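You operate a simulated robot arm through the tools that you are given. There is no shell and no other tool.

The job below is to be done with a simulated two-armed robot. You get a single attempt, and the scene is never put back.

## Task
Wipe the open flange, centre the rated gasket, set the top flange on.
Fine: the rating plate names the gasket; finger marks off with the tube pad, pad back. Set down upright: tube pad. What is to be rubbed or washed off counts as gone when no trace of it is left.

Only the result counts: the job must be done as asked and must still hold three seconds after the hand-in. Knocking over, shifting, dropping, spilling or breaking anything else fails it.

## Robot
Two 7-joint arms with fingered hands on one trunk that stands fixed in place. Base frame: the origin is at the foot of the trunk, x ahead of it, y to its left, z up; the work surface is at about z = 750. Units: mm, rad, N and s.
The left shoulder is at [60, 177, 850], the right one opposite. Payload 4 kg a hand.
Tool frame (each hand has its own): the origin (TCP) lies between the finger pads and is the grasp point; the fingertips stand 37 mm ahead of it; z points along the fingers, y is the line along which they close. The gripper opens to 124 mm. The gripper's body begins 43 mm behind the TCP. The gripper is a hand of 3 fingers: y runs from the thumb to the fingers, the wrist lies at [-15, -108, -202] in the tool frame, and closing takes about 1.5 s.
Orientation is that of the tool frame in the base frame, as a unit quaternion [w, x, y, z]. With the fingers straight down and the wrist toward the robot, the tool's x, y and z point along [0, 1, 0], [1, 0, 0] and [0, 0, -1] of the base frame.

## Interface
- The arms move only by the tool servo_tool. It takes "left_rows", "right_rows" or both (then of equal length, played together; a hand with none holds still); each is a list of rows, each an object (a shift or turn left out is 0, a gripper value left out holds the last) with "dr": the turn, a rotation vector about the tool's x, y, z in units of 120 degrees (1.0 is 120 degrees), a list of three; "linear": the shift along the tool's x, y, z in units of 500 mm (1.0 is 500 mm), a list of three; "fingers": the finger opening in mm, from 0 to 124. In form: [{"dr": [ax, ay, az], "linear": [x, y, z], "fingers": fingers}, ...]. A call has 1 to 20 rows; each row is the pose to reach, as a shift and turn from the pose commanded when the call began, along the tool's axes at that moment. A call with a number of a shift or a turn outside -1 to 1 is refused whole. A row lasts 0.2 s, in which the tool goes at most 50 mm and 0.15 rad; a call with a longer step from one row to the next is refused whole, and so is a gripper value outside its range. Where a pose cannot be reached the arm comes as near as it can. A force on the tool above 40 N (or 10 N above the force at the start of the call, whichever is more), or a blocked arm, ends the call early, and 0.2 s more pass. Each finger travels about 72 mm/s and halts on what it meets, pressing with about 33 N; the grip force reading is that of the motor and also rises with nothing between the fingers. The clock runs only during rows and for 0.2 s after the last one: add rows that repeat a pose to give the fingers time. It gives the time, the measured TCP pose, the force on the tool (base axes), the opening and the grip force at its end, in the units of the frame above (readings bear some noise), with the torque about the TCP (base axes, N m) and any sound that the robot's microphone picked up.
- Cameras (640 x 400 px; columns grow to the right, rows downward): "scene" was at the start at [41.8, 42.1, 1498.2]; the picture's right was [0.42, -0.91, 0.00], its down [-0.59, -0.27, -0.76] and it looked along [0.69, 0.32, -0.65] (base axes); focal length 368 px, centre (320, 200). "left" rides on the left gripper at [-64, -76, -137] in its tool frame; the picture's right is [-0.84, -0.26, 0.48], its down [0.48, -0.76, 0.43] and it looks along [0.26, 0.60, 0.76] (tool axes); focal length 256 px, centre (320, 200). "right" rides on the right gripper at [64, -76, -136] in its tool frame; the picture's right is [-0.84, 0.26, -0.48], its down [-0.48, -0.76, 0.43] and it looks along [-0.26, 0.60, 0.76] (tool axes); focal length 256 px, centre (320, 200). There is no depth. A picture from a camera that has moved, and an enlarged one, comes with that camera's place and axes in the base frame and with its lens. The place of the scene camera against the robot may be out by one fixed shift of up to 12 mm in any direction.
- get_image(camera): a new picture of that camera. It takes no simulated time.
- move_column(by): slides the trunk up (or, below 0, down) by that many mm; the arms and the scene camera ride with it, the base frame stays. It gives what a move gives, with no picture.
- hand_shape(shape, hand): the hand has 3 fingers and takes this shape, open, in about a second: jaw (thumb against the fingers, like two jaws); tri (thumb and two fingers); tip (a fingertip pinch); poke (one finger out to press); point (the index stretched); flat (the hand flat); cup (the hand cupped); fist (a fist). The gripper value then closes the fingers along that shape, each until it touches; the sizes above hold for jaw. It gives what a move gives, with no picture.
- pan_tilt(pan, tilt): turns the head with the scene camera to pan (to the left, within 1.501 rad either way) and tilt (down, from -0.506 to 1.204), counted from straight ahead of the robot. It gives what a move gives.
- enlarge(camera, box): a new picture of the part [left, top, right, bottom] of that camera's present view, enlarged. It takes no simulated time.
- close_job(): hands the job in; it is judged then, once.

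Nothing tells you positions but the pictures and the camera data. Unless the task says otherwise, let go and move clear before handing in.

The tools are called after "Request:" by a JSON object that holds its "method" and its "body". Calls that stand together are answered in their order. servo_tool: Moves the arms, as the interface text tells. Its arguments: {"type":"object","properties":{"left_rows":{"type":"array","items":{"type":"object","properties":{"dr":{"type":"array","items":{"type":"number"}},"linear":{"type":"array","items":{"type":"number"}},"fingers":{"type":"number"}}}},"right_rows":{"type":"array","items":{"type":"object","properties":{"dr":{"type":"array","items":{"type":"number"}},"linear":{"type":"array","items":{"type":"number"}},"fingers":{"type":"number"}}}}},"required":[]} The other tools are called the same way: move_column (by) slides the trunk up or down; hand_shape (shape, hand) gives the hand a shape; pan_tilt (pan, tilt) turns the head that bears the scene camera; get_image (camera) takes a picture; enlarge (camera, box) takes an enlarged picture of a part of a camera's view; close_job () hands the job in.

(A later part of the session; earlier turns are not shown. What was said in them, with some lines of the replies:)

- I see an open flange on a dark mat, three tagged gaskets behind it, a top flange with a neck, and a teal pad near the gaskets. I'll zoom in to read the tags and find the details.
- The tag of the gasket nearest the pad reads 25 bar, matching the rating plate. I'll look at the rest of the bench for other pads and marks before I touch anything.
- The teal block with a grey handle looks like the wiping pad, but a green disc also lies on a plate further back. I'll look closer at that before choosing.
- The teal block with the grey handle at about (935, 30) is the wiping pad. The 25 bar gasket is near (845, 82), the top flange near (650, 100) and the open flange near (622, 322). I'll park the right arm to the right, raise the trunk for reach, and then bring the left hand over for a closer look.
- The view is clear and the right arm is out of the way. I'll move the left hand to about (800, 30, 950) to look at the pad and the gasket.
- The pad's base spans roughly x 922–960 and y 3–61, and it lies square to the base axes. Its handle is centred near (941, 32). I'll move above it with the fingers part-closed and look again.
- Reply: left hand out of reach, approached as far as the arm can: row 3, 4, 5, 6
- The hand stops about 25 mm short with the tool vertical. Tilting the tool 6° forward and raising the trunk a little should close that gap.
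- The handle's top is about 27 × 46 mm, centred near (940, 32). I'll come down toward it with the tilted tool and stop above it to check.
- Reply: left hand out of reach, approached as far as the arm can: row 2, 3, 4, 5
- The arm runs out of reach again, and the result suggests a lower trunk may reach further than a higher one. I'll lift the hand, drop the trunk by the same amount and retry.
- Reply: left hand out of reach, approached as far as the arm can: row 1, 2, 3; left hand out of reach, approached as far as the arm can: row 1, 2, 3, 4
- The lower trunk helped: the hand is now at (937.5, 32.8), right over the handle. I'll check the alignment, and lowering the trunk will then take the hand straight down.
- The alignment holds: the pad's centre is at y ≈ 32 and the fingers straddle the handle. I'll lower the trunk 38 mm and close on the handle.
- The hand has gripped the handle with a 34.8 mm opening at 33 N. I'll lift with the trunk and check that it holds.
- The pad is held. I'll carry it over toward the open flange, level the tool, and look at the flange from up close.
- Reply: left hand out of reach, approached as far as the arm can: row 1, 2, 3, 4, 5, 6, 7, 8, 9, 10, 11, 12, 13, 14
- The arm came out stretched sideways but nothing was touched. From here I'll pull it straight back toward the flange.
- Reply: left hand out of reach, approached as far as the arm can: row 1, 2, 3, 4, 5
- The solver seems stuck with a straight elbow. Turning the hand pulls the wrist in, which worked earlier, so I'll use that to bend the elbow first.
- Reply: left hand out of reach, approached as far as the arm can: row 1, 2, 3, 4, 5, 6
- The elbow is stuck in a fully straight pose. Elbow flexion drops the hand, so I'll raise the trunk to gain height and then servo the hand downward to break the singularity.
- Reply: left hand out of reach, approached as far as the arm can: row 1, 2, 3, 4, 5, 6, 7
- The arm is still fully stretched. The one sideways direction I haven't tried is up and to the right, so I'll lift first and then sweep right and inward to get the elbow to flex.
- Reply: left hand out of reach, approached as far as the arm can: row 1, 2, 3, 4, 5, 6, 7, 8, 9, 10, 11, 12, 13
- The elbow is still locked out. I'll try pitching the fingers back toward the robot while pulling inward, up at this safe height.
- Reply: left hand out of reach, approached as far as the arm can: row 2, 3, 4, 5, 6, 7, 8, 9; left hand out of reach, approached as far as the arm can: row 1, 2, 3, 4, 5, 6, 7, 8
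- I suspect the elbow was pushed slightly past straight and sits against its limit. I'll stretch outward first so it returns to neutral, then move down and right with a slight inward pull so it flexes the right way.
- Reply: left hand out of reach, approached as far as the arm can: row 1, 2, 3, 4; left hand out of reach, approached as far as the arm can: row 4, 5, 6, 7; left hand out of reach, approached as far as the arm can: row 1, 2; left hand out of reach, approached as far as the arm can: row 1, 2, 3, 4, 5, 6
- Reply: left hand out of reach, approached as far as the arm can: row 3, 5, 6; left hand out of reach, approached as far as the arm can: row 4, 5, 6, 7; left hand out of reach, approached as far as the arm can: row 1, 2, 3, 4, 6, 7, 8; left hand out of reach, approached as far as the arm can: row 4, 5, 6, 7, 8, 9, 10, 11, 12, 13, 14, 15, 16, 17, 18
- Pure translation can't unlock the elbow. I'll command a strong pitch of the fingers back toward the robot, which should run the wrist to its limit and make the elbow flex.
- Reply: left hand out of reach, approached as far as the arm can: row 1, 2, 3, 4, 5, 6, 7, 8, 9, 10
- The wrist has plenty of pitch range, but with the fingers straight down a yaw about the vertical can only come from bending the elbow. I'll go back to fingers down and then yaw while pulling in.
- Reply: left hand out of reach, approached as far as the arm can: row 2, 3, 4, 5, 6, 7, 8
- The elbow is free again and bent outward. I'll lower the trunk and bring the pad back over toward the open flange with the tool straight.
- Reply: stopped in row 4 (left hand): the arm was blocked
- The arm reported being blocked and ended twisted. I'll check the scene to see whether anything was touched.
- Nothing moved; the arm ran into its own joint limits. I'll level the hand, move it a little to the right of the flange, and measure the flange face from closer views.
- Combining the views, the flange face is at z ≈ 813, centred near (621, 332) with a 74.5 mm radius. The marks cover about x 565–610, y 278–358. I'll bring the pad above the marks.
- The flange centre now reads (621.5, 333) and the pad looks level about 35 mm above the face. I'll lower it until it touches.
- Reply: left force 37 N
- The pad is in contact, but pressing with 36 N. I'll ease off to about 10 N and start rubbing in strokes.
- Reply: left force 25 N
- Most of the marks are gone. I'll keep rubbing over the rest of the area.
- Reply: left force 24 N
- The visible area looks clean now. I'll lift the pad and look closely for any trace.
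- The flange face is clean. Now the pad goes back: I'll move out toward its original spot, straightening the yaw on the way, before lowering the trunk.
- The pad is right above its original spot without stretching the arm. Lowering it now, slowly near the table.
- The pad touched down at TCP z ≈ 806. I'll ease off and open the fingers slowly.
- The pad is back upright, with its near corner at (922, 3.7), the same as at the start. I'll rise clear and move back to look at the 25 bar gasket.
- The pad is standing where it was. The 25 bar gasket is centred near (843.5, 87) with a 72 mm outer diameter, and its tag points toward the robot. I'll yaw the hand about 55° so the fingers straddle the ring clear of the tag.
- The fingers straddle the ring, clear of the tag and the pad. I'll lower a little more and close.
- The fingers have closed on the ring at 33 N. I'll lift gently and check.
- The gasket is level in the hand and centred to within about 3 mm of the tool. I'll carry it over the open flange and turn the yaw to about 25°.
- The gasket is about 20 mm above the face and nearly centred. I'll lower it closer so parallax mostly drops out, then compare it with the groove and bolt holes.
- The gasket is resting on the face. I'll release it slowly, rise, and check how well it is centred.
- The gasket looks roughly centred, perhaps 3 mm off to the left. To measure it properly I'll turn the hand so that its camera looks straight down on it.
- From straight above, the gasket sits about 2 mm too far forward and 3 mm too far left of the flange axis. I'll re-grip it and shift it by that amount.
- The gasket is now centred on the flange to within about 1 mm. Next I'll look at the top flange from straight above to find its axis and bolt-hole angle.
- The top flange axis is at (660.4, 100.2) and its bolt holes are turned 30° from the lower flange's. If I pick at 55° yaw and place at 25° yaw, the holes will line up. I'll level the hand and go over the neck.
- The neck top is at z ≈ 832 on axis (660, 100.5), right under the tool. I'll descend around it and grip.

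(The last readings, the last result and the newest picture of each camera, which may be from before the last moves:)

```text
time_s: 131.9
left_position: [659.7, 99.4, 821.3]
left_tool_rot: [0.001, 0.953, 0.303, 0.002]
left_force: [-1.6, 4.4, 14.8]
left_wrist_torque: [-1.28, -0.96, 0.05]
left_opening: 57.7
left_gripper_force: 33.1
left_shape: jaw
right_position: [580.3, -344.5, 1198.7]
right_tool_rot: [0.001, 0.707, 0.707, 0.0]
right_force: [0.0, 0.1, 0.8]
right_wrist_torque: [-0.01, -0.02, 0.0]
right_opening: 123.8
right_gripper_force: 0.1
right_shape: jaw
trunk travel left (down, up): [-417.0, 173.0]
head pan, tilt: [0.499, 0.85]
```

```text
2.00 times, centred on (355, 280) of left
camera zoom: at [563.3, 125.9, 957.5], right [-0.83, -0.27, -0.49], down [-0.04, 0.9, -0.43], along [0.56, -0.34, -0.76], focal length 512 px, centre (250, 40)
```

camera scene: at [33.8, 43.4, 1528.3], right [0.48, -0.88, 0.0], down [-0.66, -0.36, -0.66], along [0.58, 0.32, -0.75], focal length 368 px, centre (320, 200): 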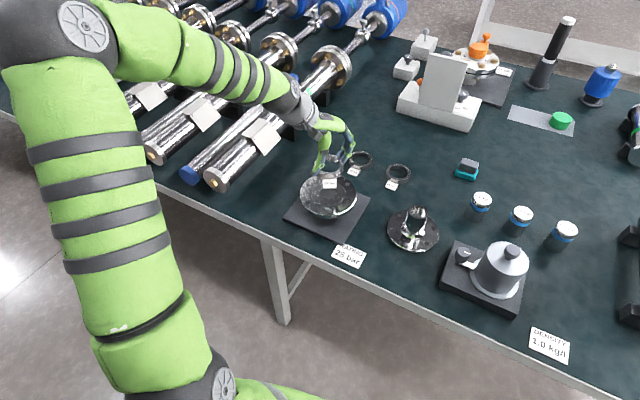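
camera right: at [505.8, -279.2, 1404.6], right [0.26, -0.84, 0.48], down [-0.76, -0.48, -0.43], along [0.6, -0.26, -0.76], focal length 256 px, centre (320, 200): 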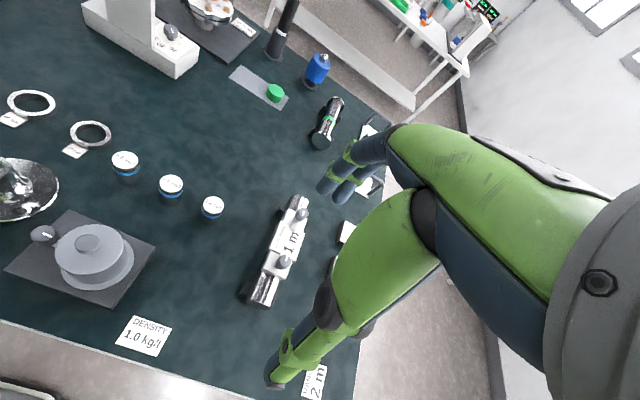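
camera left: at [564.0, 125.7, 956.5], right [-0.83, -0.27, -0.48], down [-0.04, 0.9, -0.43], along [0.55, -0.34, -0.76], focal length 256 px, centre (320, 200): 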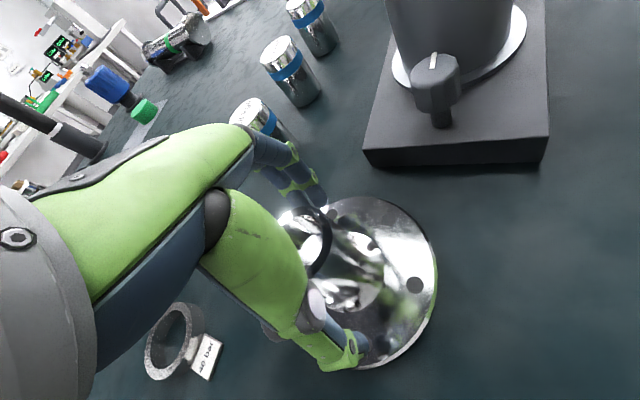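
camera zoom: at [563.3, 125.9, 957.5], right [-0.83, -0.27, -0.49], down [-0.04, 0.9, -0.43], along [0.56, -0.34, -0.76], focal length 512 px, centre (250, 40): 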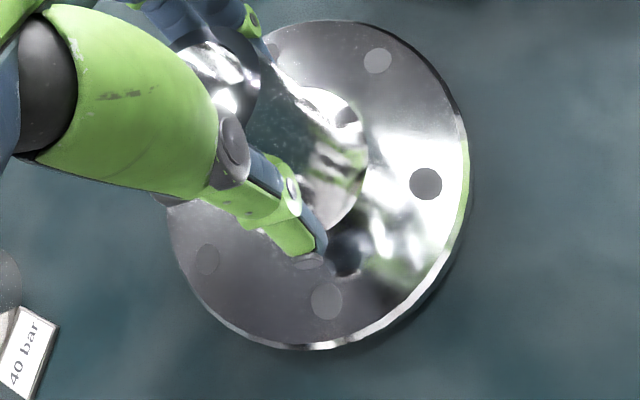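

The fingertips seem to have caught the tapered hub at the neck's foot: the opening is 57.7 mm and the flange shifted slightly. I'll open again, raise about 18 mm and grip on the straight part of the neck.

Request:
{"method": "servo_tool", "body": {"left_rows": [{"fingers": 60}, {"fingers": 64}, {"fingers": 70}, {"fingers": 80}, {"fingers": 90}, {"fingers": 96}, {"fingers": 96}, {"linear": [0, 0, -0.04]}, {"linear": [0, 0, -0.1]}, {"linear": [0, 0, -0.18]}, {"linear": [0, 0, -0.235]}, {"linear": [0, 0, -0.235]}]}}

Request:
{"method": "enlarge", "body": {"camera": "left", "box": [325, 225, 465, 375]}}

Request:
{"method": "enlarge", "body": {"camera": "scene", "box": [350, 160, 450, 260]}}

```text
time_s: 134.5
left_position: [660.2, 99.6, 937.5]
left_tool_rot: [0.0, 0.953, 0.302, 0.001]
left_force: [0.3, -0.8, 0.5]
left_wrist_torque: [0.02, -0.02, 0.01]
left_opening: 95.8
left_gripper_force: 0.2
left_shape: jaw
right_position: [581.5, -346.9, 1196.8]
right_tool_rot: [0.0, 0.707, 0.707, 0.0]
right_force: [-0.5, 0.1, -0.2]
right_wrist_torque: [-0.02, 0.05, 0.02]
right_opening: 123.7
right_gripper_force: 0.0
right_shape: jaw
trunk travel left (down, up): [-417.0, 173.0]
head pan, tilt: [0.499, 0.85]
```

```text
2.67 times, centred on (395, 300) of left
camera zoom: at [564.0, 125.5, 1074.5], right [-0.83, -0.27, -0.48], down [-0.04, 0.9, -0.43], along [0.55, -0.34, -0.76], focal length 683 px, centre (120, -67)
```

zoom: 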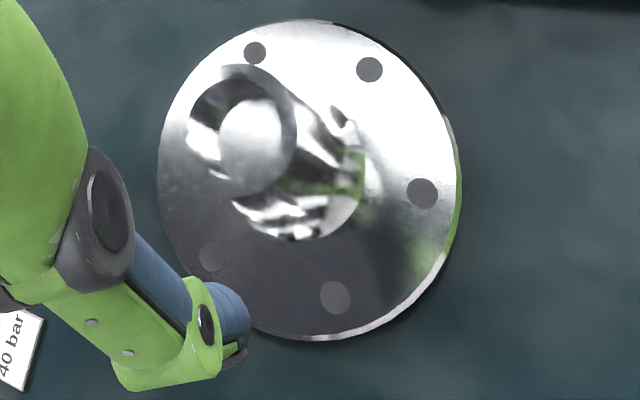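

```text
4.00 times, centred on (400, 210) of scene
camera zoom: at [33.8, 43.4, 1528.3], right [0.48, -0.88, 0.0], down [-0.66, -0.36, -0.66], along [0.58, 0.32, -0.75], focal length 1472 px, centre (0, 160)
```

zoom: 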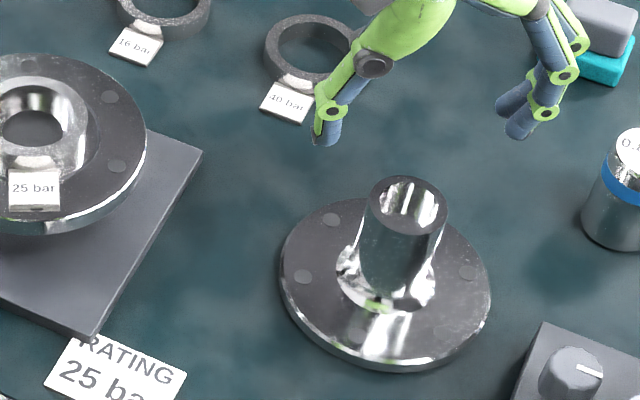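

Request:
{"method": "servo_tool", "body": {"left_rows": [{"linear": [0.0015, 0.0086, 0.05]}, {"linear": [0.0015, 0.0086, 0.11]}, {"linear": [0.0015, 0.0086, 0.16]}, {"linear": [0.0015, 0.0086, 0.191]}, {"linear": [0.0015, 0.0086, 0.191]}]}}

Request:
{"method": "servo_tool", "body": {"left_rows": [{"fingers": 84}, {"fingers": 74}, {"fingers": 66}, {"fingers": 60}, {"fingers": 56}, {"fingers": 52}, {"fingers": 48}, {"fingers": 44}, {"fingers": 38}, {"fingers": 30}, {"fingers": 20}, {"fingers": 20}]}}

Request:
{"method": "enlarge", "body": {"camera": "scene", "box": [350, 160, 450, 260]}}

Request:
{"method": "enlarge", "body": {"camera": "left", "box": [260, 180, 450, 380]}}

```text
time_s: 135.7
left_position: [664.2, 96.7, 842.4]
left_tool_rot: [-0.001, 0.953, 0.303, 0.001]
left_force: [-0.9, -0.5, 0.2]
left_wrist_torque: [-0.01, -0.01, 0.0]
left_opening: 95.7
left_gripper_force: 0.0
left_shape: jaw
right_position: [581.4, -345.0, 1196.8]
right_tool_rot: [0.0, 0.708, 0.707, 0.0]
right_force: [0.1, 0.1, 0.0]
right_wrist_torque: [-0.02, 0.03, 0.02]
right_opening: 123.9
right_gripper_force: 0.0
right_shape: jaw
trunk travel left (down, up): [-417.0, 173.0]
head pan, tilt: [0.499, 0.85]
```

```text
time_s: 138.3
left_position: [662.8, 96.7, 842.3]
left_tool_rot: [0.0, 0.953, 0.303, 0.001]
left_force: [-4.1, 5.8, 1.4]
left_wrist_torque: [-0.24, -0.16, 0.02]
left_opening: 73.1
left_gripper_force: 33.1
left_shape: jaw
right_position: [581.1, -344.5, 1196.9]
right_tool_rot: [0.0, 0.707, 0.707, 0.0]
right_force: [-0.2, 0.0, 0.3]
right_wrist_torque: [-0.02, -0.01, -0.02]
right_opening: 123.8
right_gripper_force: 0.1
right_shape: jaw
trunk travel left (down, up): [-417.0, 173.0]
head pan, tilt: [0.499, 0.85]
```

```text
4.00 times, centred on (400, 210) of scene
camera zoom: at [33.2, 44.0, 1528.3], right [0.48, -0.88, 0.0], down [-0.66, -0.36, -0.66], along [0.58, 0.32, -0.75], focal length 1472 px, centre (0, 160)
```

zoom: 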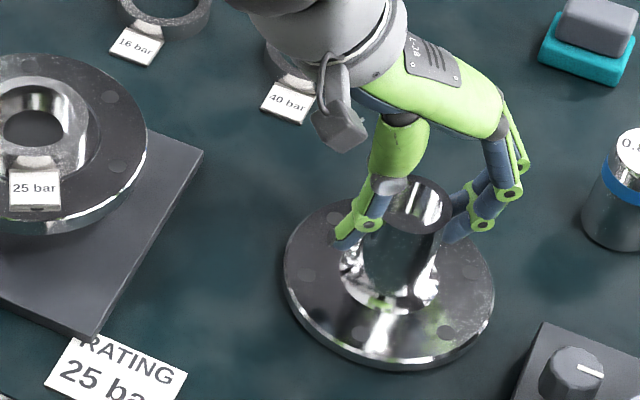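

```text
2.00 times, centred on (355, 280) of left
camera zoom: at [565.8, 122.7, 979.6], right [-0.83, -0.27, -0.48], down [-0.04, 0.9, -0.43], along [0.55, -0.34, -0.76], focal length 512 px, centre (250, 40)
```

zoom: 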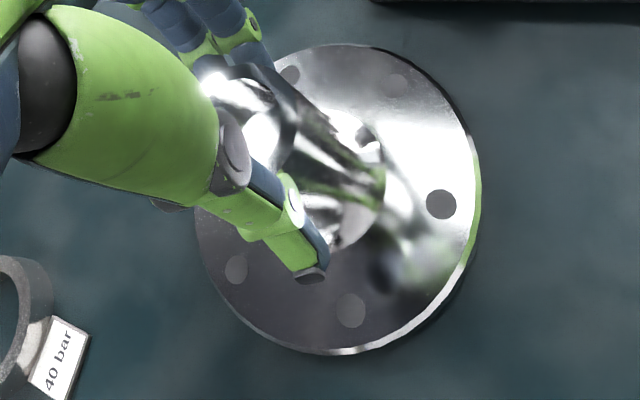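

Request:
{"method": "enlarge", "body": {"camera": "scene", "box": [375, 185, 425, 235]}}

Request:
{"method": "enlarge", "body": {"camera": "left", "box": [290, 180, 380, 300]}}

```text
8.00 times, centred on (400, 210) of scene
camera zoom: at [33.2, 44.0, 1528.3], right [0.48, -0.88, 0.0], down [-0.66, -0.36, -0.66], along [0.58, 0.32, -0.75], focal length 2944 px, centre (-320, 120)
```

zoom: 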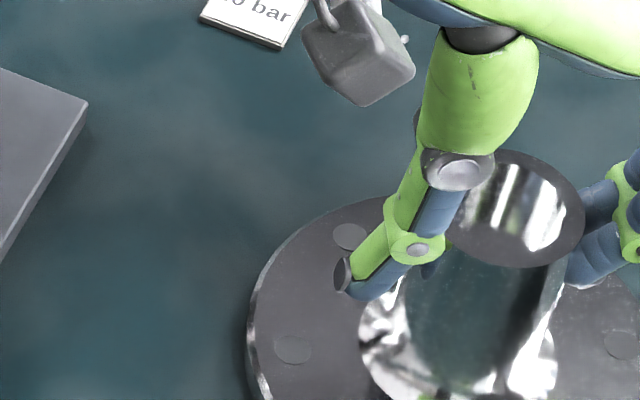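

```text
3.33 times, centred on (335, 240) of left
camera zoom: at [565.8, 122.7, 979.6], right [-0.83, -0.27, -0.48], down [-0.04, 0.9, -0.43], along [0.55, -0.34, -0.76], focal length 853 px, centre (270, 67)
```

zoom: 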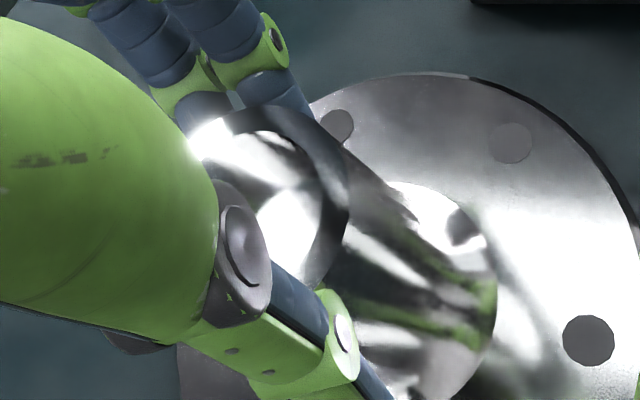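

The grip reads 33 N at a 73 mm opening, so I'm not sure how it is holding. I'll try a small slow lift and watch.

Request:
{"method": "servo_tool", "body": {"left_rows": [{"linear": [0, 0, -0.004]}, {"linear": [0, 0, -0.01]}, {"linear": [0, 0, -0.016]}, {"linear": [0, 0, -0.024]}, {"linear": [0, 0, -0.024]}]}}

Request:
{"method": "enlarge", "body": {"camera": "scene", "box": [350, 160, 450, 260]}}

Request:
{"method": "enlarge", "body": {"camera": "left", "box": [260, 180, 450, 380]}}

```text
time_s: 139.5
left_position: [663.6, 95.8, 853.0]
left_tool_rot: [0.0, 0.954, 0.301, 0.001]
left_force: [0.4, -0.1, -14.5]
left_wrist_torque: [0.05, 0.05, 0.0]
left_opening: 58.2
left_gripper_force: 33.3
left_shape: jaw
right_position: [582.0, -344.2, 1196.8]
right_tool_rot: [0.0, 0.707, 0.707, 0.0]
right_force: [0.4, 0.1, 0.3]
right_wrist_torque: [0.01, 0.02, 0.01]
right_opening: 123.5
right_gripper_force: 0.0
right_shape: jaw
trunk travel left (down, up): [-417.0, 173.0]
head pan, tilt: [0.499, 0.85]
```

```text
4.00 times, centred on (400, 210) of scene
camera zoom: at [34.7, 43.5, 1528.2], right [0.48, -0.88, 0.0], down [-0.66, -0.36, -0.66], along [0.58, 0.32, -0.75], focal length 1472 px, centre (0, 160)
```

zoom: 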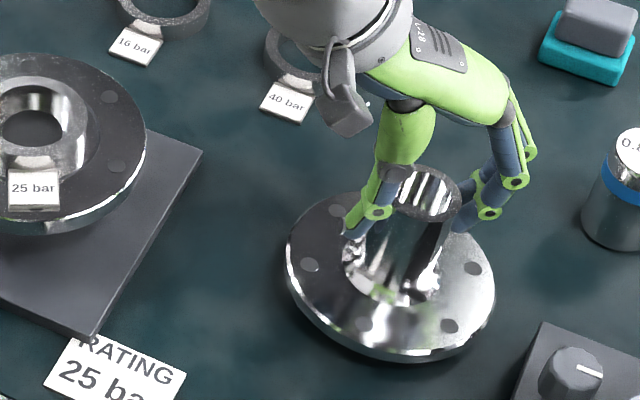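

```text
2.00 times, centred on (355, 280) of left
camera zoom: at [567.1, 121.7, 990.2], right [-0.83, -0.27, -0.48], down [-0.04, 0.9, -0.43], along [0.55, -0.34, -0.76], focal length 512 px, centre (250, 40)
```

zoom: 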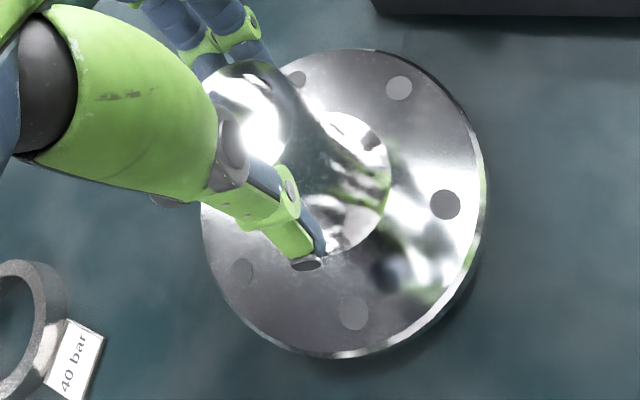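

The flange is off the table with about 14.5 N of weight and almost no torque. I'll lift further and check for slipping.

Request:
{"method": "servo_tool", "body": {"left_rows": [{"linear": [0, 0, -0.01]}, {"linear": [0, 0, -0.025]}, {"linear": [0, 0, -0.04]}, {"linear": [0, 0, -0.06]}, {"linear": [0, 0, -0.06]}, {"linear": [0, 0, -0.06]}]}}

Request:
{"method": "enlarge", "body": {"camera": "left", "box": [260, 180, 450, 380]}}

Request:
{"method": "enlarge", "body": {"camera": "scene", "box": [350, 140, 450, 240]}}

```text
time_s: 140.9
left_position: [663.0, 97.0, 882.5]
left_tool_rot: [-0.001, 0.953, 0.303, 0.001]
left_force: [-0.1, -0.3, -13.3]
left_wrist_torque: [0.07, 0.01, -0.01]
left_opening: 58.2
left_gripper_force: 33.3
left_shape: jaw
right_position: [582.7, -344.5, 1194.9]
right_tool_rot: [-0.001, 0.707, 0.707, 0.0]
right_force: [-1.2, 0.3, 0.0]
right_wrist_torque: [0.01, 0.03, -0.03]
right_opening: 123.6
right_gripper_force: 0.0
right_shape: jaw
trunk travel left (down, up): [-417.0, 173.0]
head pan, tilt: [0.499, 0.85]
```

```text
2.00 times, centred on (355, 280) of left
camera zoom: at [566.9, 122.7, 1020.2], right [-0.83, -0.27, -0.48], down [-0.04, 0.9, -0.43], along [0.55, -0.34, -0.76], focal length 512 px, centre (250, 40)
```

zoom: 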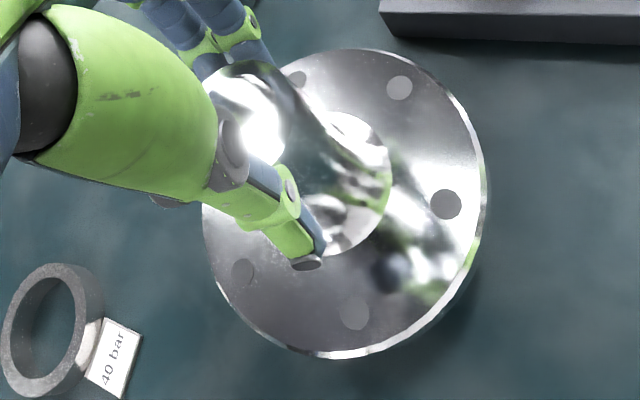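

```text
4.00 times, centred on (400, 190) of scene
camera zoom: at [34.7, 43.5, 1528.2], right [0.48, -0.88, 0.0], down [-0.66, -0.36, -0.66], along [0.58, 0.32, -0.75], focal length 1472 px, centre (0, 240)
```

zoom: 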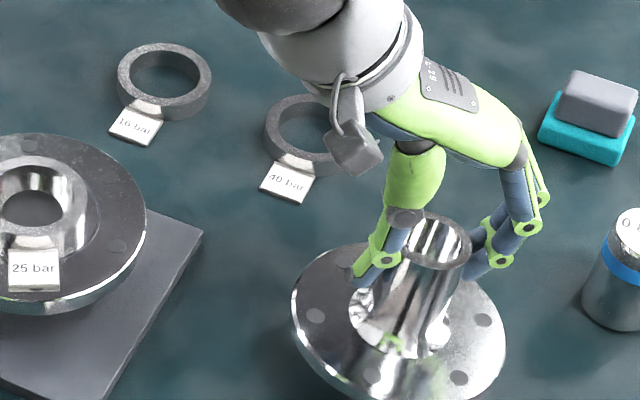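

The grip is firm with no further slip. I'll raise it well above the gasket, carry it over the lower flange and turn it 30° on the way.

Request:
{"method": "servo_tool", "body": {"left_rows": [{"linear": [0, 0, -0.05]}, {"linear": [0, 0, -0.1]}, {"linear": [0, 0, -0.16]}, {"linear": [0.01, -0.02, -0.215]}, {"linear": [0.03, -0.07, -0.215], "dr": [0, 0, -0.02]}, {"linear": [0.055, -0.125, -0.215], "dr": [0, 0, -0.05]}, {"linear": [0.08, -0.18, -0.215], "dr": [0, 0, -0.08]}, {"linear": [0.105, -0.24, -0.215], "dr": [0, 0, -0.11]}, {"linear": [0.13, -0.295, -0.215], "dr": [0, 0, -0.14]}, {"linear": [0.152, -0.35, -0.215], "dr": [0, 0, -0.17]}, {"linear": [0.172, -0.395, -0.215], "dr": [0, 0, -0.2]}, {"linear": [0.185, -0.425, -0.215], "dr": [0, 0, -0.23]}, {"linear": [0.193, -0.444, -0.215], "dr": [0, 0, -0.25]}, {"linear": [0.193, -0.444, -0.215], "dr": [0, 0, -0.25]}]}}

Request:
{"method": "get_image", "body": {"camera": "scene"}}

Request:
{"method": "enlarge", "body": {"camera": "scene", "box": [270, 130, 390, 250]}}

Request:
{"method": "get_image", "body": {"camera": "left"}}

```text
time_s: 143.9
left_position: [615.4, 332.6, 990.9]
left_tool_rot: [0.001, 0.843, 0.539, 0.001]
left_force: [0.0, 0.0, -12.1]
left_wrist_torque: [0.03, 0.06, 0.0]
left_opening: 58.0
left_gripper_force: 33.2
left_shape: jaw
right_position: [581.9, -345.8, 1196.3]
right_tool_rot: [-0.001, 0.707, 0.708, 0.0]
right_force: [0.1, -0.2, 0.5]
right_wrist_torque: [0.01, -0.01, 0.01]
right_opening: 123.5
right_gripper_force: 0.1
right_shape: jaw
trunk travel left (down, up): [-417.0, 173.0]
head pan, tilt: [0.499, 0.85]
```

```text
taken
camera scene: at [34.6, 43.8, 1528.2], right [0.48, -0.88, 0.0], down [-0.66, -0.36, -0.66], along [0.58, 0.32, -0.75], focal length 368 px, centre (320, 200)
```

scene: 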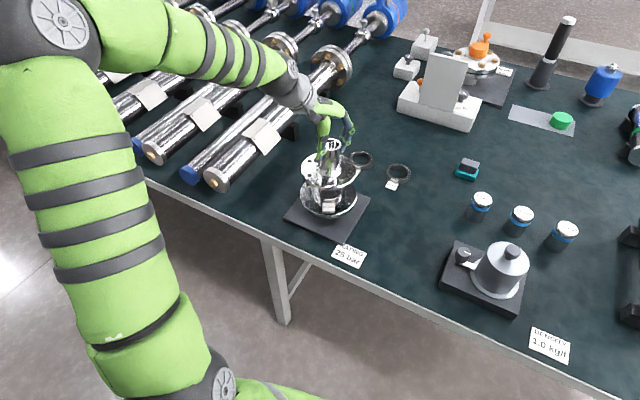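

```text
3.33 times, centred on (330, 190) of scene
camera zoom: at [34.6, 43.8, 1528.2], right [0.48, -0.88, 0.0], down [-0.66, -0.36, -0.66], along [0.58, 0.32, -0.75], focal length 1227 px, centre (287, 233)
```

zoom: 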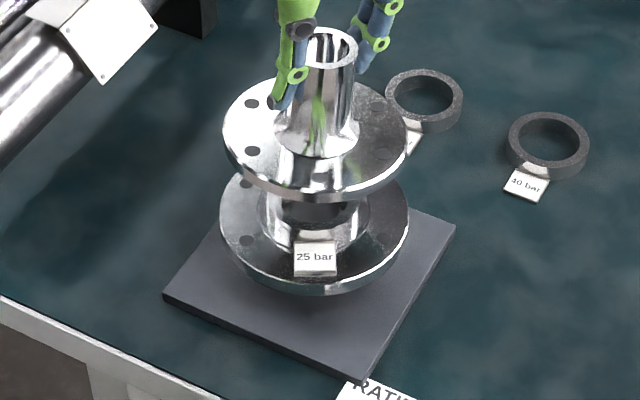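

```text
taken
camera left: at [518.5, 306.7, 1128.4], right [-0.58, -0.65, -0.48], down [-0.49, 0.76, -0.44], along [0.65, -0.02, -0.76], focal length 256 px, centre (320, 200)
```

left: 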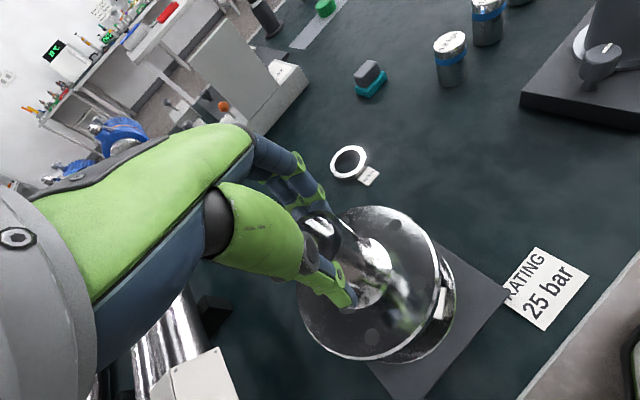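

The holes line up in angle. I'll lower to about 10 mm above the gasket and check the centring from both cameras.

Request:
{"method": "servo_tool", "body": {"left_rows": [{"linear": [0, 0, 0.03]}, {"linear": [0, 0, 0.06]}, {"linear": [0, 0, 0.085]}, {"linear": [0, 0, 0.092]}, {"linear": [0, 0, 0.092]}]}}

Request:
{"method": "enlarge", "body": {"camera": "scene", "box": [300, 150, 370, 230]}}

Request:
{"method": "enlarge", "body": {"camera": "left", "box": [280, 190, 480, 390]}}

```text
time_s: 145.1
left_position: [617.2, 332.1, 944.1]
left_tool_rot: [0.001, 0.843, 0.539, 0.0]
left_force: [-0.6, 0.6, -12.8]
left_wrist_torque: [0.04, 0.03, -0.02]
left_opening: 57.8
left_gripper_force: 33.0
left_shape: jaw
right_position: [581.9, -344.8, 1196.7]
right_tool_rot: [0.001, 0.707, 0.707, 0.0]
right_force: [0.4, -0.8, -0.3]
right_wrist_torque: [0.04, -0.01, 0.0]
right_opening: 123.7
right_gripper_force: 0.1
right_shape: jaw
trunk travel left (down, up): [-417.0, 173.0]
head pan, tilt: [0.499, 0.85]
```

```text
5.00 times, centred on (335, 190) of scene
camera zoom: at [34.6, 44.0, 1528.2], right [0.48, -0.88, 0.0], down [-0.66, -0.36, -0.66], along [0.58, 0.32, -0.75], focal length 1840 px, centre (245, 250)
```

zoom: 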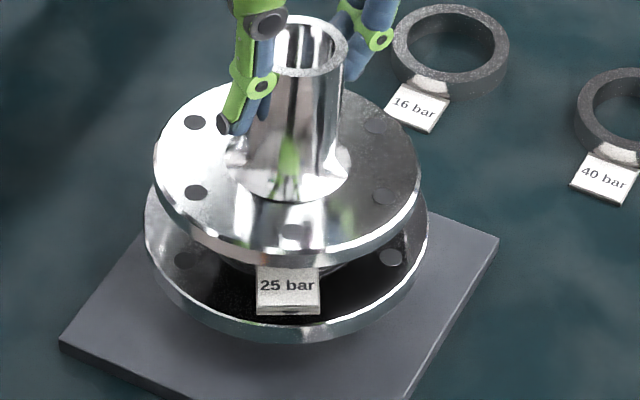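

```text
2.00 times, centred on (380, 290) of left
camera zoom: at [519.5, 307.4, 1081.6], right [-0.58, -0.65, -0.48], down [-0.49, 0.76, -0.44], along [0.65, -0.02, -0.76], focal length 512 px, centre (200, 20)
```

zoom: 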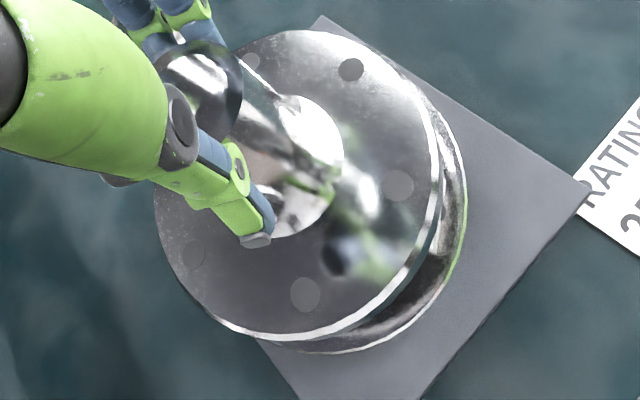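

The top flange is centred over the lower one to about 1 mm. I'll apply the small correction and lower it gently until it touches the gasket.

Request:
{"method": "servo_tool", "body": {"left_rows": [{"linear": [-0.0009, 0.0015, 0.004]}, {"linear": [-0.0009, 0.0015, 0.008]}, {"linear": [-0.0009, 0.0015, 0.012]}, {"linear": [-0.0009, 0.0015, 0.012]}]}}

Request:
{"method": "servo_tool", "body": {"left_rows": [{"linear": [0, 0, 0.002]}, {"linear": [0, 0, 0.004]}, {"linear": [0, 0, 0.006]}, {"linear": [0, 0, 0.006]}]}}

Request:
{"method": "enlarge", "body": {"camera": "scene", "box": [300, 150, 370, 230]}}

```text
time_s: 146.1
left_position: [615.7, 333.2, 938.4]
left_tool_rot: [0.0, 0.843, 0.538, 0.0]
left_force: [0.3, -0.6, -14.1]
left_wrist_torque: [0.07, 0.02, 0.04]
left_opening: 57.9
left_gripper_force: 33.0
left_shape: jaw
right_position: [581.8, -344.2, 1196.1]
right_tool_rot: [0.0, 0.707, 0.707, 0.001]
right_force: [-0.9, -0.5, 0.7]
right_wrist_torque: [-0.01, -0.04, -0.03]
right_opening: 123.9
right_gripper_force: 0.1
right_shape: jaw
trunk travel left (down, up): [-417.0, 173.0]
head pan, tilt: [0.499, 0.85]
```

```text
time_s: 147.1
left_position: [616.6, 332.8, 934.7]
left_tool_rot: [0.001, 0.842, 0.539, 0.0]
left_force: [0.1, -0.2, -13.2]
left_wrist_torque: [0.03, 0.05, 0.0]
left_opening: 57.7
left_gripper_force: 33.2
left_shape: jaw
right_position: [582.8, -344.6, 1196.3]
right_tool_rot: [0.0, 0.707, 0.707, 0.0]
right_force: [-0.4, 0.4, -0.5]
right_wrist_torque: [-0.02, 0.02, 0.02]
right_opening: 123.8
right_gripper_force: 0.0
right_shape: jaw
trunk travel left (down, up): [-417.0, 173.0]
head pan, tilt: [0.499, 0.85]
```

```text
5.00 times, centred on (335, 190) of scene
camera zoom: at [34.6, 43.9, 1528.2], right [0.48, -0.88, 0.0], down [-0.66, -0.36, -0.66], along [0.58, 0.32, -0.75], focal length 1840 px, centre (245, 250)
```

zoom: 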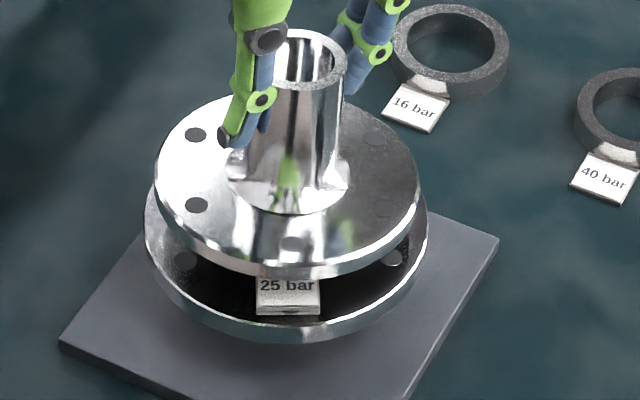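

Request:
{"method": "servo_tool", "body": {"left_rows": [{"linear": [0, 0, 0.002]}, {"linear": [0, 0, 0.004]}, {"linear": [0, 0, 0.006]}, {"linear": [0, 0, 0.006]}]}}

Request:
{"method": "servo_tool", "body": {"left_rows": [{"linear": [0, 0, 0.002]}, {"linear": [0, 0, 0.004]}, {"linear": [0, 0, 0.006]}, {"linear": [0, 0, 0.006]}]}}

```text
time_s: 148.1
left_position: [615.2, 332.1, 933.3]
left_tool_rot: [0.0, 0.843, 0.539, 0.001]
left_force: [0.0, -0.1, -10.5]
left_wrist_torque: [0.0, -0.04, 0.01]
left_opening: 58.1
left_gripper_force: 32.2
left_shape: jaw
right_position: [582.6, -344.9, 1196.5]
right_tool_rot: [-0.001, 0.707, 0.707, 0.0]
right_force: [-0.1, 0.7, 0.3]
right_wrist_torque: [-0.02, -0.03, -0.01]
right_opening: 123.6
right_gripper_force: 0.1
right_shape: jaw
trunk travel left (down, up): [-417.0, 173.0]
head pan, tilt: [0.499, 0.85]
```

```text
time_s: 149.1
left_position: [615.1, 333.9, 930.7]
left_tool_rot: [0.0, 0.842, 0.539, 0.001]
left_force: [-2.9, -0.7, 2.6]
left_wrist_torque: [-0.16, -0.31, -0.01]
left_opening: 58.5
left_gripper_force: 32.4
left_shape: jaw
right_position: [580.9, -344.8, 1197.6]
right_tool_rot: [-0.001, 0.707, 0.708, 0.0]
right_force: [0.1, 0.8, 0.2]
right_wrist_torque: [-0.04, 0.01, -0.02]
right_opening: 123.6
right_gripper_force: 0.0
right_shape: jaw
trunk travel left (down, up): [-417.0, 173.0]
head pan, tilt: [0.499, 0.85]
```

It is resting on the gasket now. I'll check centring once more before letting go.

Request:
{"method": "enlarge", "body": {"camera": "scene", "box": [300, 150, 370, 230]}}

Request:
{"method": "enlarge", "body": {"camera": "left", "box": [280, 190, 480, 390]}}

```text
5.00 times, centred on (335, 190) of scene
camera zoom: at [33.2, 43.4, 1528.4], right [0.48, -0.88, 0.0], down [-0.66, -0.36, -0.66], along [0.58, 0.32, -0.75], focal length 1840 px, centre (245, 250)
```

zoom: 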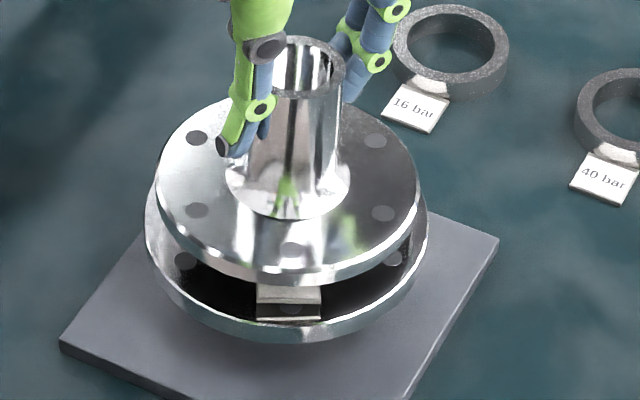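

```text
2.00 times, centred on (380, 290) of left
camera zoom: at [517.8, 307.0, 1068.1], right [-0.58, -0.65, -0.49], down [-0.49, 0.76, -0.44], along [0.65, -0.02, -0.76], focal length 512 px, centre (200, 20)
```

zoom: 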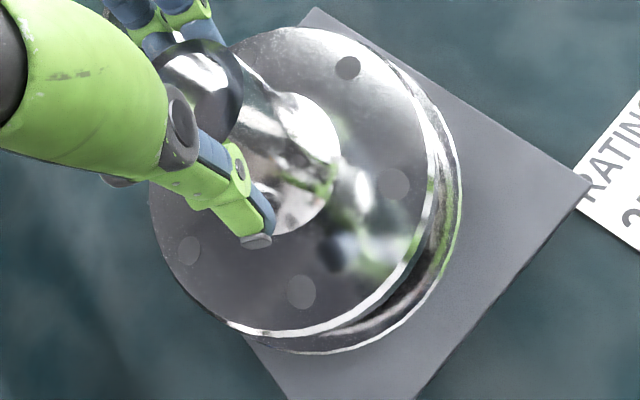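

Request:
{"method": "servo_tool", "body": {"left_rows": [{"linear": [0, 0, -0.001]}, {"linear": [0, 0, -0.001], "fingers": 60}, {"linear": [0, 0, -0.001], "fingers": 62}, {"linear": [0, 0, -0.001], "fingers": 65}, {"linear": [0, 0, -0.001], "fingers": 70}, {"linear": [0, 0, -0.001], "fingers": 78}, {"linear": [0, 0, -0.001], "fingers": 88}, {"linear": [0, 0, -0.001], "fingers": 98}, {"linear": [0, 0, -0.001], "fingers": 104}, {"linear": [0, 0, -0.001], "fingers": 104}]}}

Request:
{"method": "enlarge", "body": {"camera": "scene", "box": [300, 150, 370, 230]}}

Request:
{"method": "enlarge", "body": {"camera": "left", "box": [280, 190, 480, 390]}}

```text
time_s: 151.3
left_position: [615.0, 332.3, 930.7]
left_tool_rot: [0.0, 0.842, 0.539, 0.001]
left_force: [0.3, 0.8, -0.3]
left_wrist_torque: [0.02, 0.03, 0.03]
left_opening: 103.7
left_gripper_force: 0.1
left_shape: jaw
right_position: [582.1, -344.4, 1196.7]
right_tool_rot: [0.0, 0.707, 0.708, 0.0]
right_force: [0.5, -0.1, 0.2]
right_wrist_torque: [0.0, -0.06, 0.0]
right_opening: 123.8
right_gripper_force: 0.0
right_shape: jaw
trunk travel left (down, up): [-417.0, 173.0]
head pan, tilt: [0.499, 0.85]
```

```text
5.00 times, centred on (335, 190) of scene
camera zoom: at [33.7, 43.4, 1528.3], right [0.48, -0.88, 0.0], down [-0.66, -0.36, -0.66], along [0.58, 0.32, -0.75], focal length 1840 px, centre (245, 250)
```

zoom: 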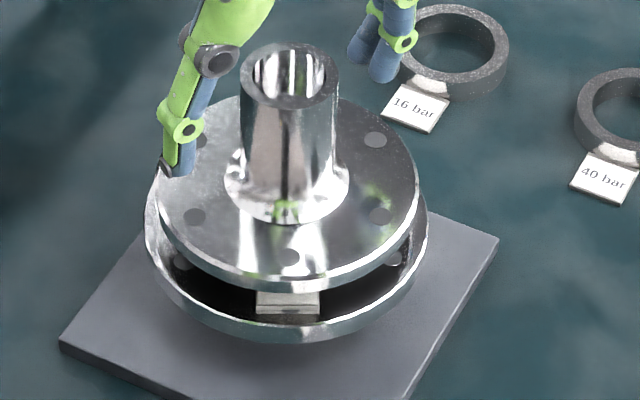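

```text
2.00 times, centred on (380, 290) of left
camera zoom: at [517.9, 306.8, 1067.9], right [-0.58, -0.65, -0.48], down [-0.49, 0.76, -0.44], along [0.65, -0.02, -0.76], focal length 512 px, centre (200, 20)
```

zoom: 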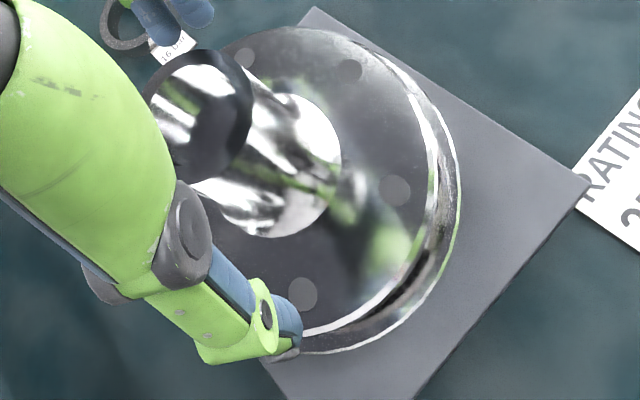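

Released, and the flange has settled flat. I'll rise straight up clear of the neck and inspect from above.

Request:
{"method": "servo_tool", "body": {"left_rows": [{"linear": [0, 0, -0.04]}, {"linear": [0, 0, -0.09]}, {"linear": [0, 0, -0.15]}, {"linear": [0, 0, -0.2]}, {"linear": [0, 0, -0.24]}, {"linear": [0, 0, -0.24]}]}}

Request:
{"method": "servo_tool", "body": {"left_rows": [{"linear": [0.03, 0.01, 0], "dr": [0, 0, 0.04]}, {"linear": [0.06, 0.02, 0], "dr": [0, 0, 0.08]}, {"linear": [0.1, 0.03, 0], "dr": [0, 0, 0.125]}, {"linear": [0.14, 0.042, 0], "dr": [0, 0, 0.17]}, {"linear": [0.188, 0.057, 0], "dr": [0, 0, 0.21]}, {"linear": [0.188, 0.057, 0], "dr": [0, 0, 0.25]}, {"linear": [0.188, 0.057, 0], "dr": [0, 0, 0.25]}]}}

Request:
{"method": "servo_tool", "body": {"left_rows": [{"dr": [0.05, 0, 0]}, {"dr": [0.1, 0, 0]}, {"dr": [0.15, 0, 0]}, {"dr": [0.2, 0, 0]}, {"dr": [0.25, 0, 0]}, {"dr": [0.3, 0, 0]}, {"dr": [0.317, 0, 0]}, {"dr": [0.317, 0, 0]}]}}

Request:
{"method": "get_image", "body": {"camera": "left"}}

Request:
{"method": "enlarge", "body": {"camera": "left", "box": [330, 75, 490, 225]}}

Request:
{"method": "enlarge", "body": {"camera": "scene", "box": [300, 150, 370, 230]}}

```text
time_s: 152.7
left_position: [614.7, 334.5, 1050.1]
left_tool_rot: [0.0, 0.843, 0.538, 0.001]
left_force: [0.6, -0.4, -0.5]
left_wrist_torque: [0.01, -0.02, -0.01]
left_opening: 103.8
left_gripper_force: 0.1
left_shape: jaw
right_position: [581.7, -345.4, 1197.4]
right_tool_rot: [0.0, 0.707, 0.707, 0.0]
right_force: [-0.3, -0.3, 0.4]
right_wrist_torque: [0.01, -0.01, -0.01]
right_opening: 123.8
right_gripper_force: 0.0
right_shape: jaw
trunk travel left (down, up): [-417.0, 173.0]
head pan, tilt: [0.499, 0.85]
```

```text
time_s: 154.3
left_position: [680.4, 405.2, 1049.8]
left_tool_rot: [0.001, 0.953, 0.302, 0.001]
left_force: [0.6, 0.3, -0.5]
left_wrist_torque: [0.02, 0.01, 0.0]
left_opening: 103.8
left_gripper_force: 0.0
left_shape: jaw
right_position: [581.4, -345.1, 1198.0]
right_tool_rot: [0.0, 0.707, 0.707, 0.0]
right_force: [-0.1, 0.1, 1.2]
right_wrist_torque: [0.0, 0.01, 0.06]
right_opening: 123.4
right_gripper_force: 0.0
right_shape: jaw
trunk travel left (down, up): [-417.0, 173.0]
head pan, tilt: [0.499, 0.85]
```

```text
time_s: 156.1
left_position: [680.7, 405.5, 1050.5]
left_tool_rot: [-0.31, 0.901, 0.287, -0.097]
left_force: [0.0, 0.6, -0.3]
left_wrist_torque: [0.03, -0.01, 0.0]
left_opening: 103.9
left_gripper_force: 0.1
left_shape: jaw
right_position: [580.3, -345.3, 1195.4]
right_tool_rot: [-0.001, 0.707, 0.707, 0.0]
right_force: [-0.4, -1.4, 0.3]
right_wrist_torque: [0.02, 0.02, -0.06]
right_opening: 123.6
right_gripper_force: 0.1
right_shape: jaw
trunk travel left (down, up): [-417.0, 173.0]
head pan, tilt: [0.499, 0.85]
```

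```text
taken
camera left: at [641.1, 349.4, 1205.6], right [-0.97, -0.07, -0.22], down [-0.1, 0.99, 0.13], along [0.21, 0.15, -0.97], focal length 256 px, centre (320, 200)
```

left: 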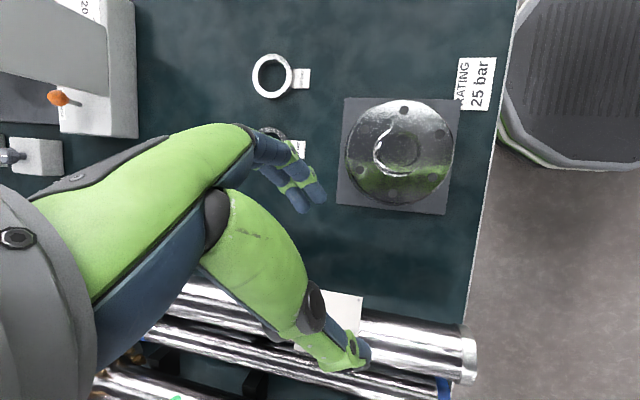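

```text
2.67 times, centred on (410, 150) of left
camera zoom: at [641.1, 349.4, 1205.6], right [-0.97, -0.07, -0.22], down [-0.1, 0.99, 0.13], along [0.21, 0.15, -0.97], focal length 683 px, centre (80, 333)
```

zoom: 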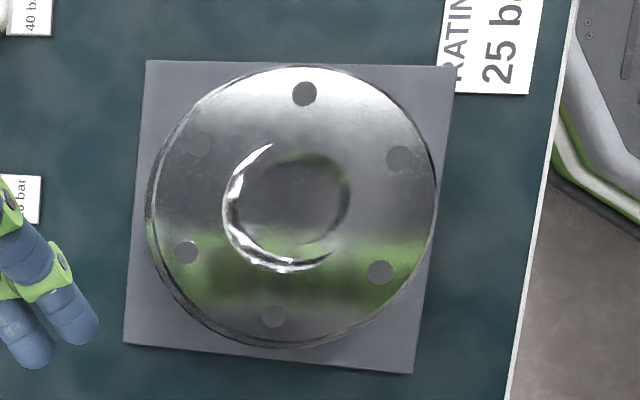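

```text
5.00 times, centred on (335, 190) of scene
camera zoom: at [33.7, 43.4, 1528.3], right [0.48, -0.88, 0.0], down [-0.66, -0.36, -0.66], along [0.58, 0.32, -0.75], focal length 1840 px, centre (245, 250)
```

zoom: 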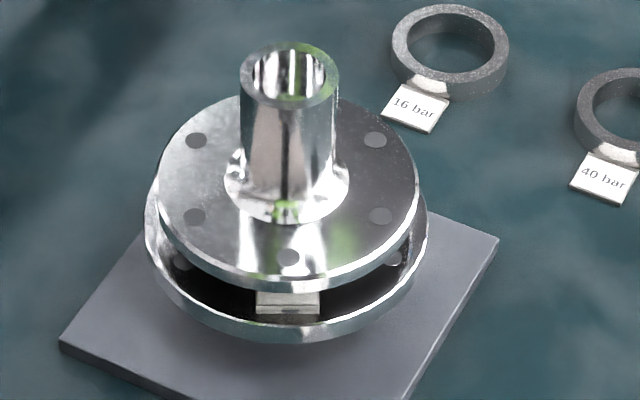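

The top flange axis reads (620.3, 330.2) against the lower flange's (620, 330.4), with the holes in line. I'll level the hand, move clear and take a last overall look.

Request:
{"method": "servo_tool", "body": {"left_rows": [{"dr": [-0.05, 0, 0]}, {"dr": [-0.1, 0, 0]}, {"dr": [-0.15, 0, 0]}, {"dr": [-0.2, 0, 0]}, {"dr": [-0.25, 0, 0]}, {"dr": [-0.3, 0, 0]}, {"dr": [-0.317, 0, 0], "linear": [0, 0, 0]}, {"dr": [-0.317, 0, 0]}]}}

Request:
{"method": "pan_tilt", "body": {"pan": 0.2, "tilt": 0.8}}

Request:
{"method": "get_image", "body": {"camera": "scene"}}

Request:
{"method": "enlarge", "body": {"camera": "scene", "box": [200, 160, 480, 330]}}

Request:
{"method": "enlarge", "body": {"camera": "scene", "box": [200, 190, 300, 290]}}

```text
time_s: 157.9
left_position: [679.8, 407.7, 1050.7]
left_tool_rot: [0.0, 0.953, 0.302, 0.002]
left_force: [0.2, 1.0, -0.1]
left_wrist_torque: [-0.01, 0.03, -0.01]
left_opening: 103.8
left_gripper_force: 0.0
left_shape: jaw
right_position: [581.0, -345.5, 1197.7]
right_tool_rot: [0.0, 0.707, 0.707, -0.001]
right_force: [-0.7, -0.6, 0.3]
right_wrist_torque: [0.02, -0.01, 0.02]
right_opening: 123.9
right_gripper_force: 0.2
right_shape: jaw
trunk travel left (down, up): [-417.0, 173.0]
head pan, tilt: [0.499, 0.85]
```

```text
time_s: 158.7
left_position: [680.3, 406.0, 1050.2]
left_tool_rot: [0.0, 0.953, 0.302, 0.001]
left_force: [0.2, -0.5, -0.3]
left_wrist_torque: [0.0, 0.03, 0.0]
left_opening: 103.9
left_gripper_force: 0.2
left_shape: jaw
right_position: [581.8, -345.2, 1196.4]
right_tool_rot: [0.0, 0.708, 0.707, 0.0]
right_force: [0.5, 0.3, -0.5]
right_wrist_torque: [-0.07, 0.02, 0.03]
right_opening: 123.8
right_gripper_force: 0.0
right_shape: jaw
trunk travel left (down, up): [-417.0, 173.0]
head pan, tilt: [0.201, 0.799]
```

```text
taken
camera scene: at [44.1, 22.2, 1532.3], right [0.2, -0.98, 0.0], down [-0.7, -0.14, -0.7], along [0.68, 0.14, -0.72], focal length 368 px, centre (320, 200)
```

scene: 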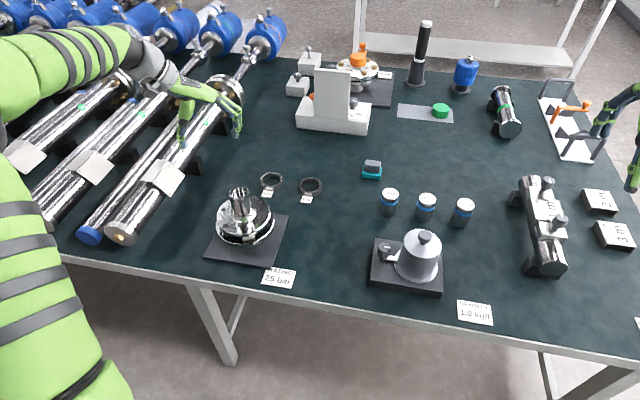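

```text
2.29 times, centred on (340, 245) of scene
camera zoom: at [44.1, 22.2, 1532.3], right [0.2, -0.98, 0.0], down [-0.7, -0.14, -0.7], along [0.68, 0.14, -0.72], focal length 841 px, centre (274, 97)
```

zoom: 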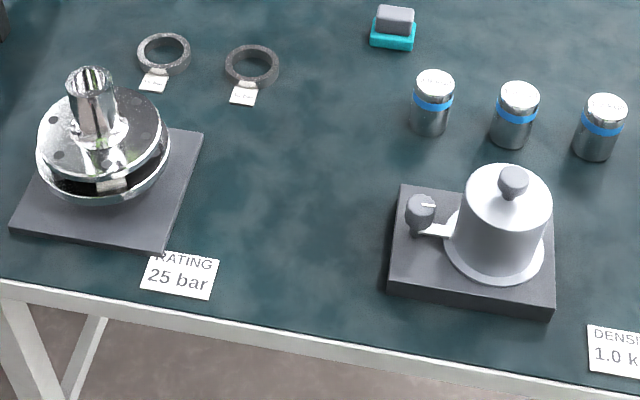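

```text
4.00 times, centred on (250, 240) of scene
camera zoom: at [44.1, 22.2, 1532.3], right [0.2, -0.98, 0.0], down [-0.7, -0.14, -0.7], along [0.68, 0.14, -0.72], focal length 1472 px, centre (600, 40)
```

zoom: 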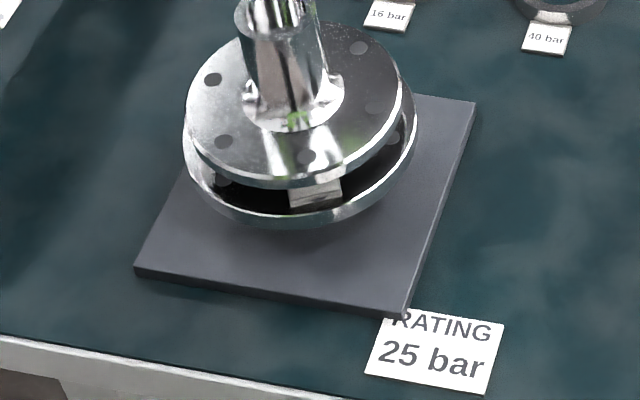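

The open flange is wiped clean, the 25 bar gasket is centred, and the top flange sits on it, aligned. The pad is back upright in its place, nothing else has moved and both hands are clear, so I'm handing in.

Request:
{"method": "close_job", "body": {}}

```text
The job is handed in.
```

The job is handed in: the open flange is wiped, the 25 bar gasket is centred on it and the top flange is seated on top. I did not get a pass or fail result back, so what follows is what I saw in the last camera views.

- **Wiping:** I took the teal block with the grey handle to be the tube pad, since nothing on the bench is labelled as such. I rubbed the marks off the open flange with it, and close-up pictures showed no trace left. The pad is back upright in its original spot.
- **Gasket:** The rating plate reads 25 bar, so I used the gasket tagged 25 bar. It was about 3 mm off at first, so I re-gripped it and moved it. The last measurement put it within about 1 mm of the flange axis. That was before the top flange went on, so I could not check it afterwards.
- **Top flange:** It sits flat on the gasket with its axis within about 1 mm of the lower flange. I turned it 30° so its bolt holes match the lower flange's in angle. The two bolt circles differ in size (about 111 and 125 mm), so the holes do not sit directly over each other.

My first grip on the top flange slid it about 8 mm on the table before I re-gripped it higher up. Nothing else on the bench appeared to have moved, and both hands were clear at hand-in.
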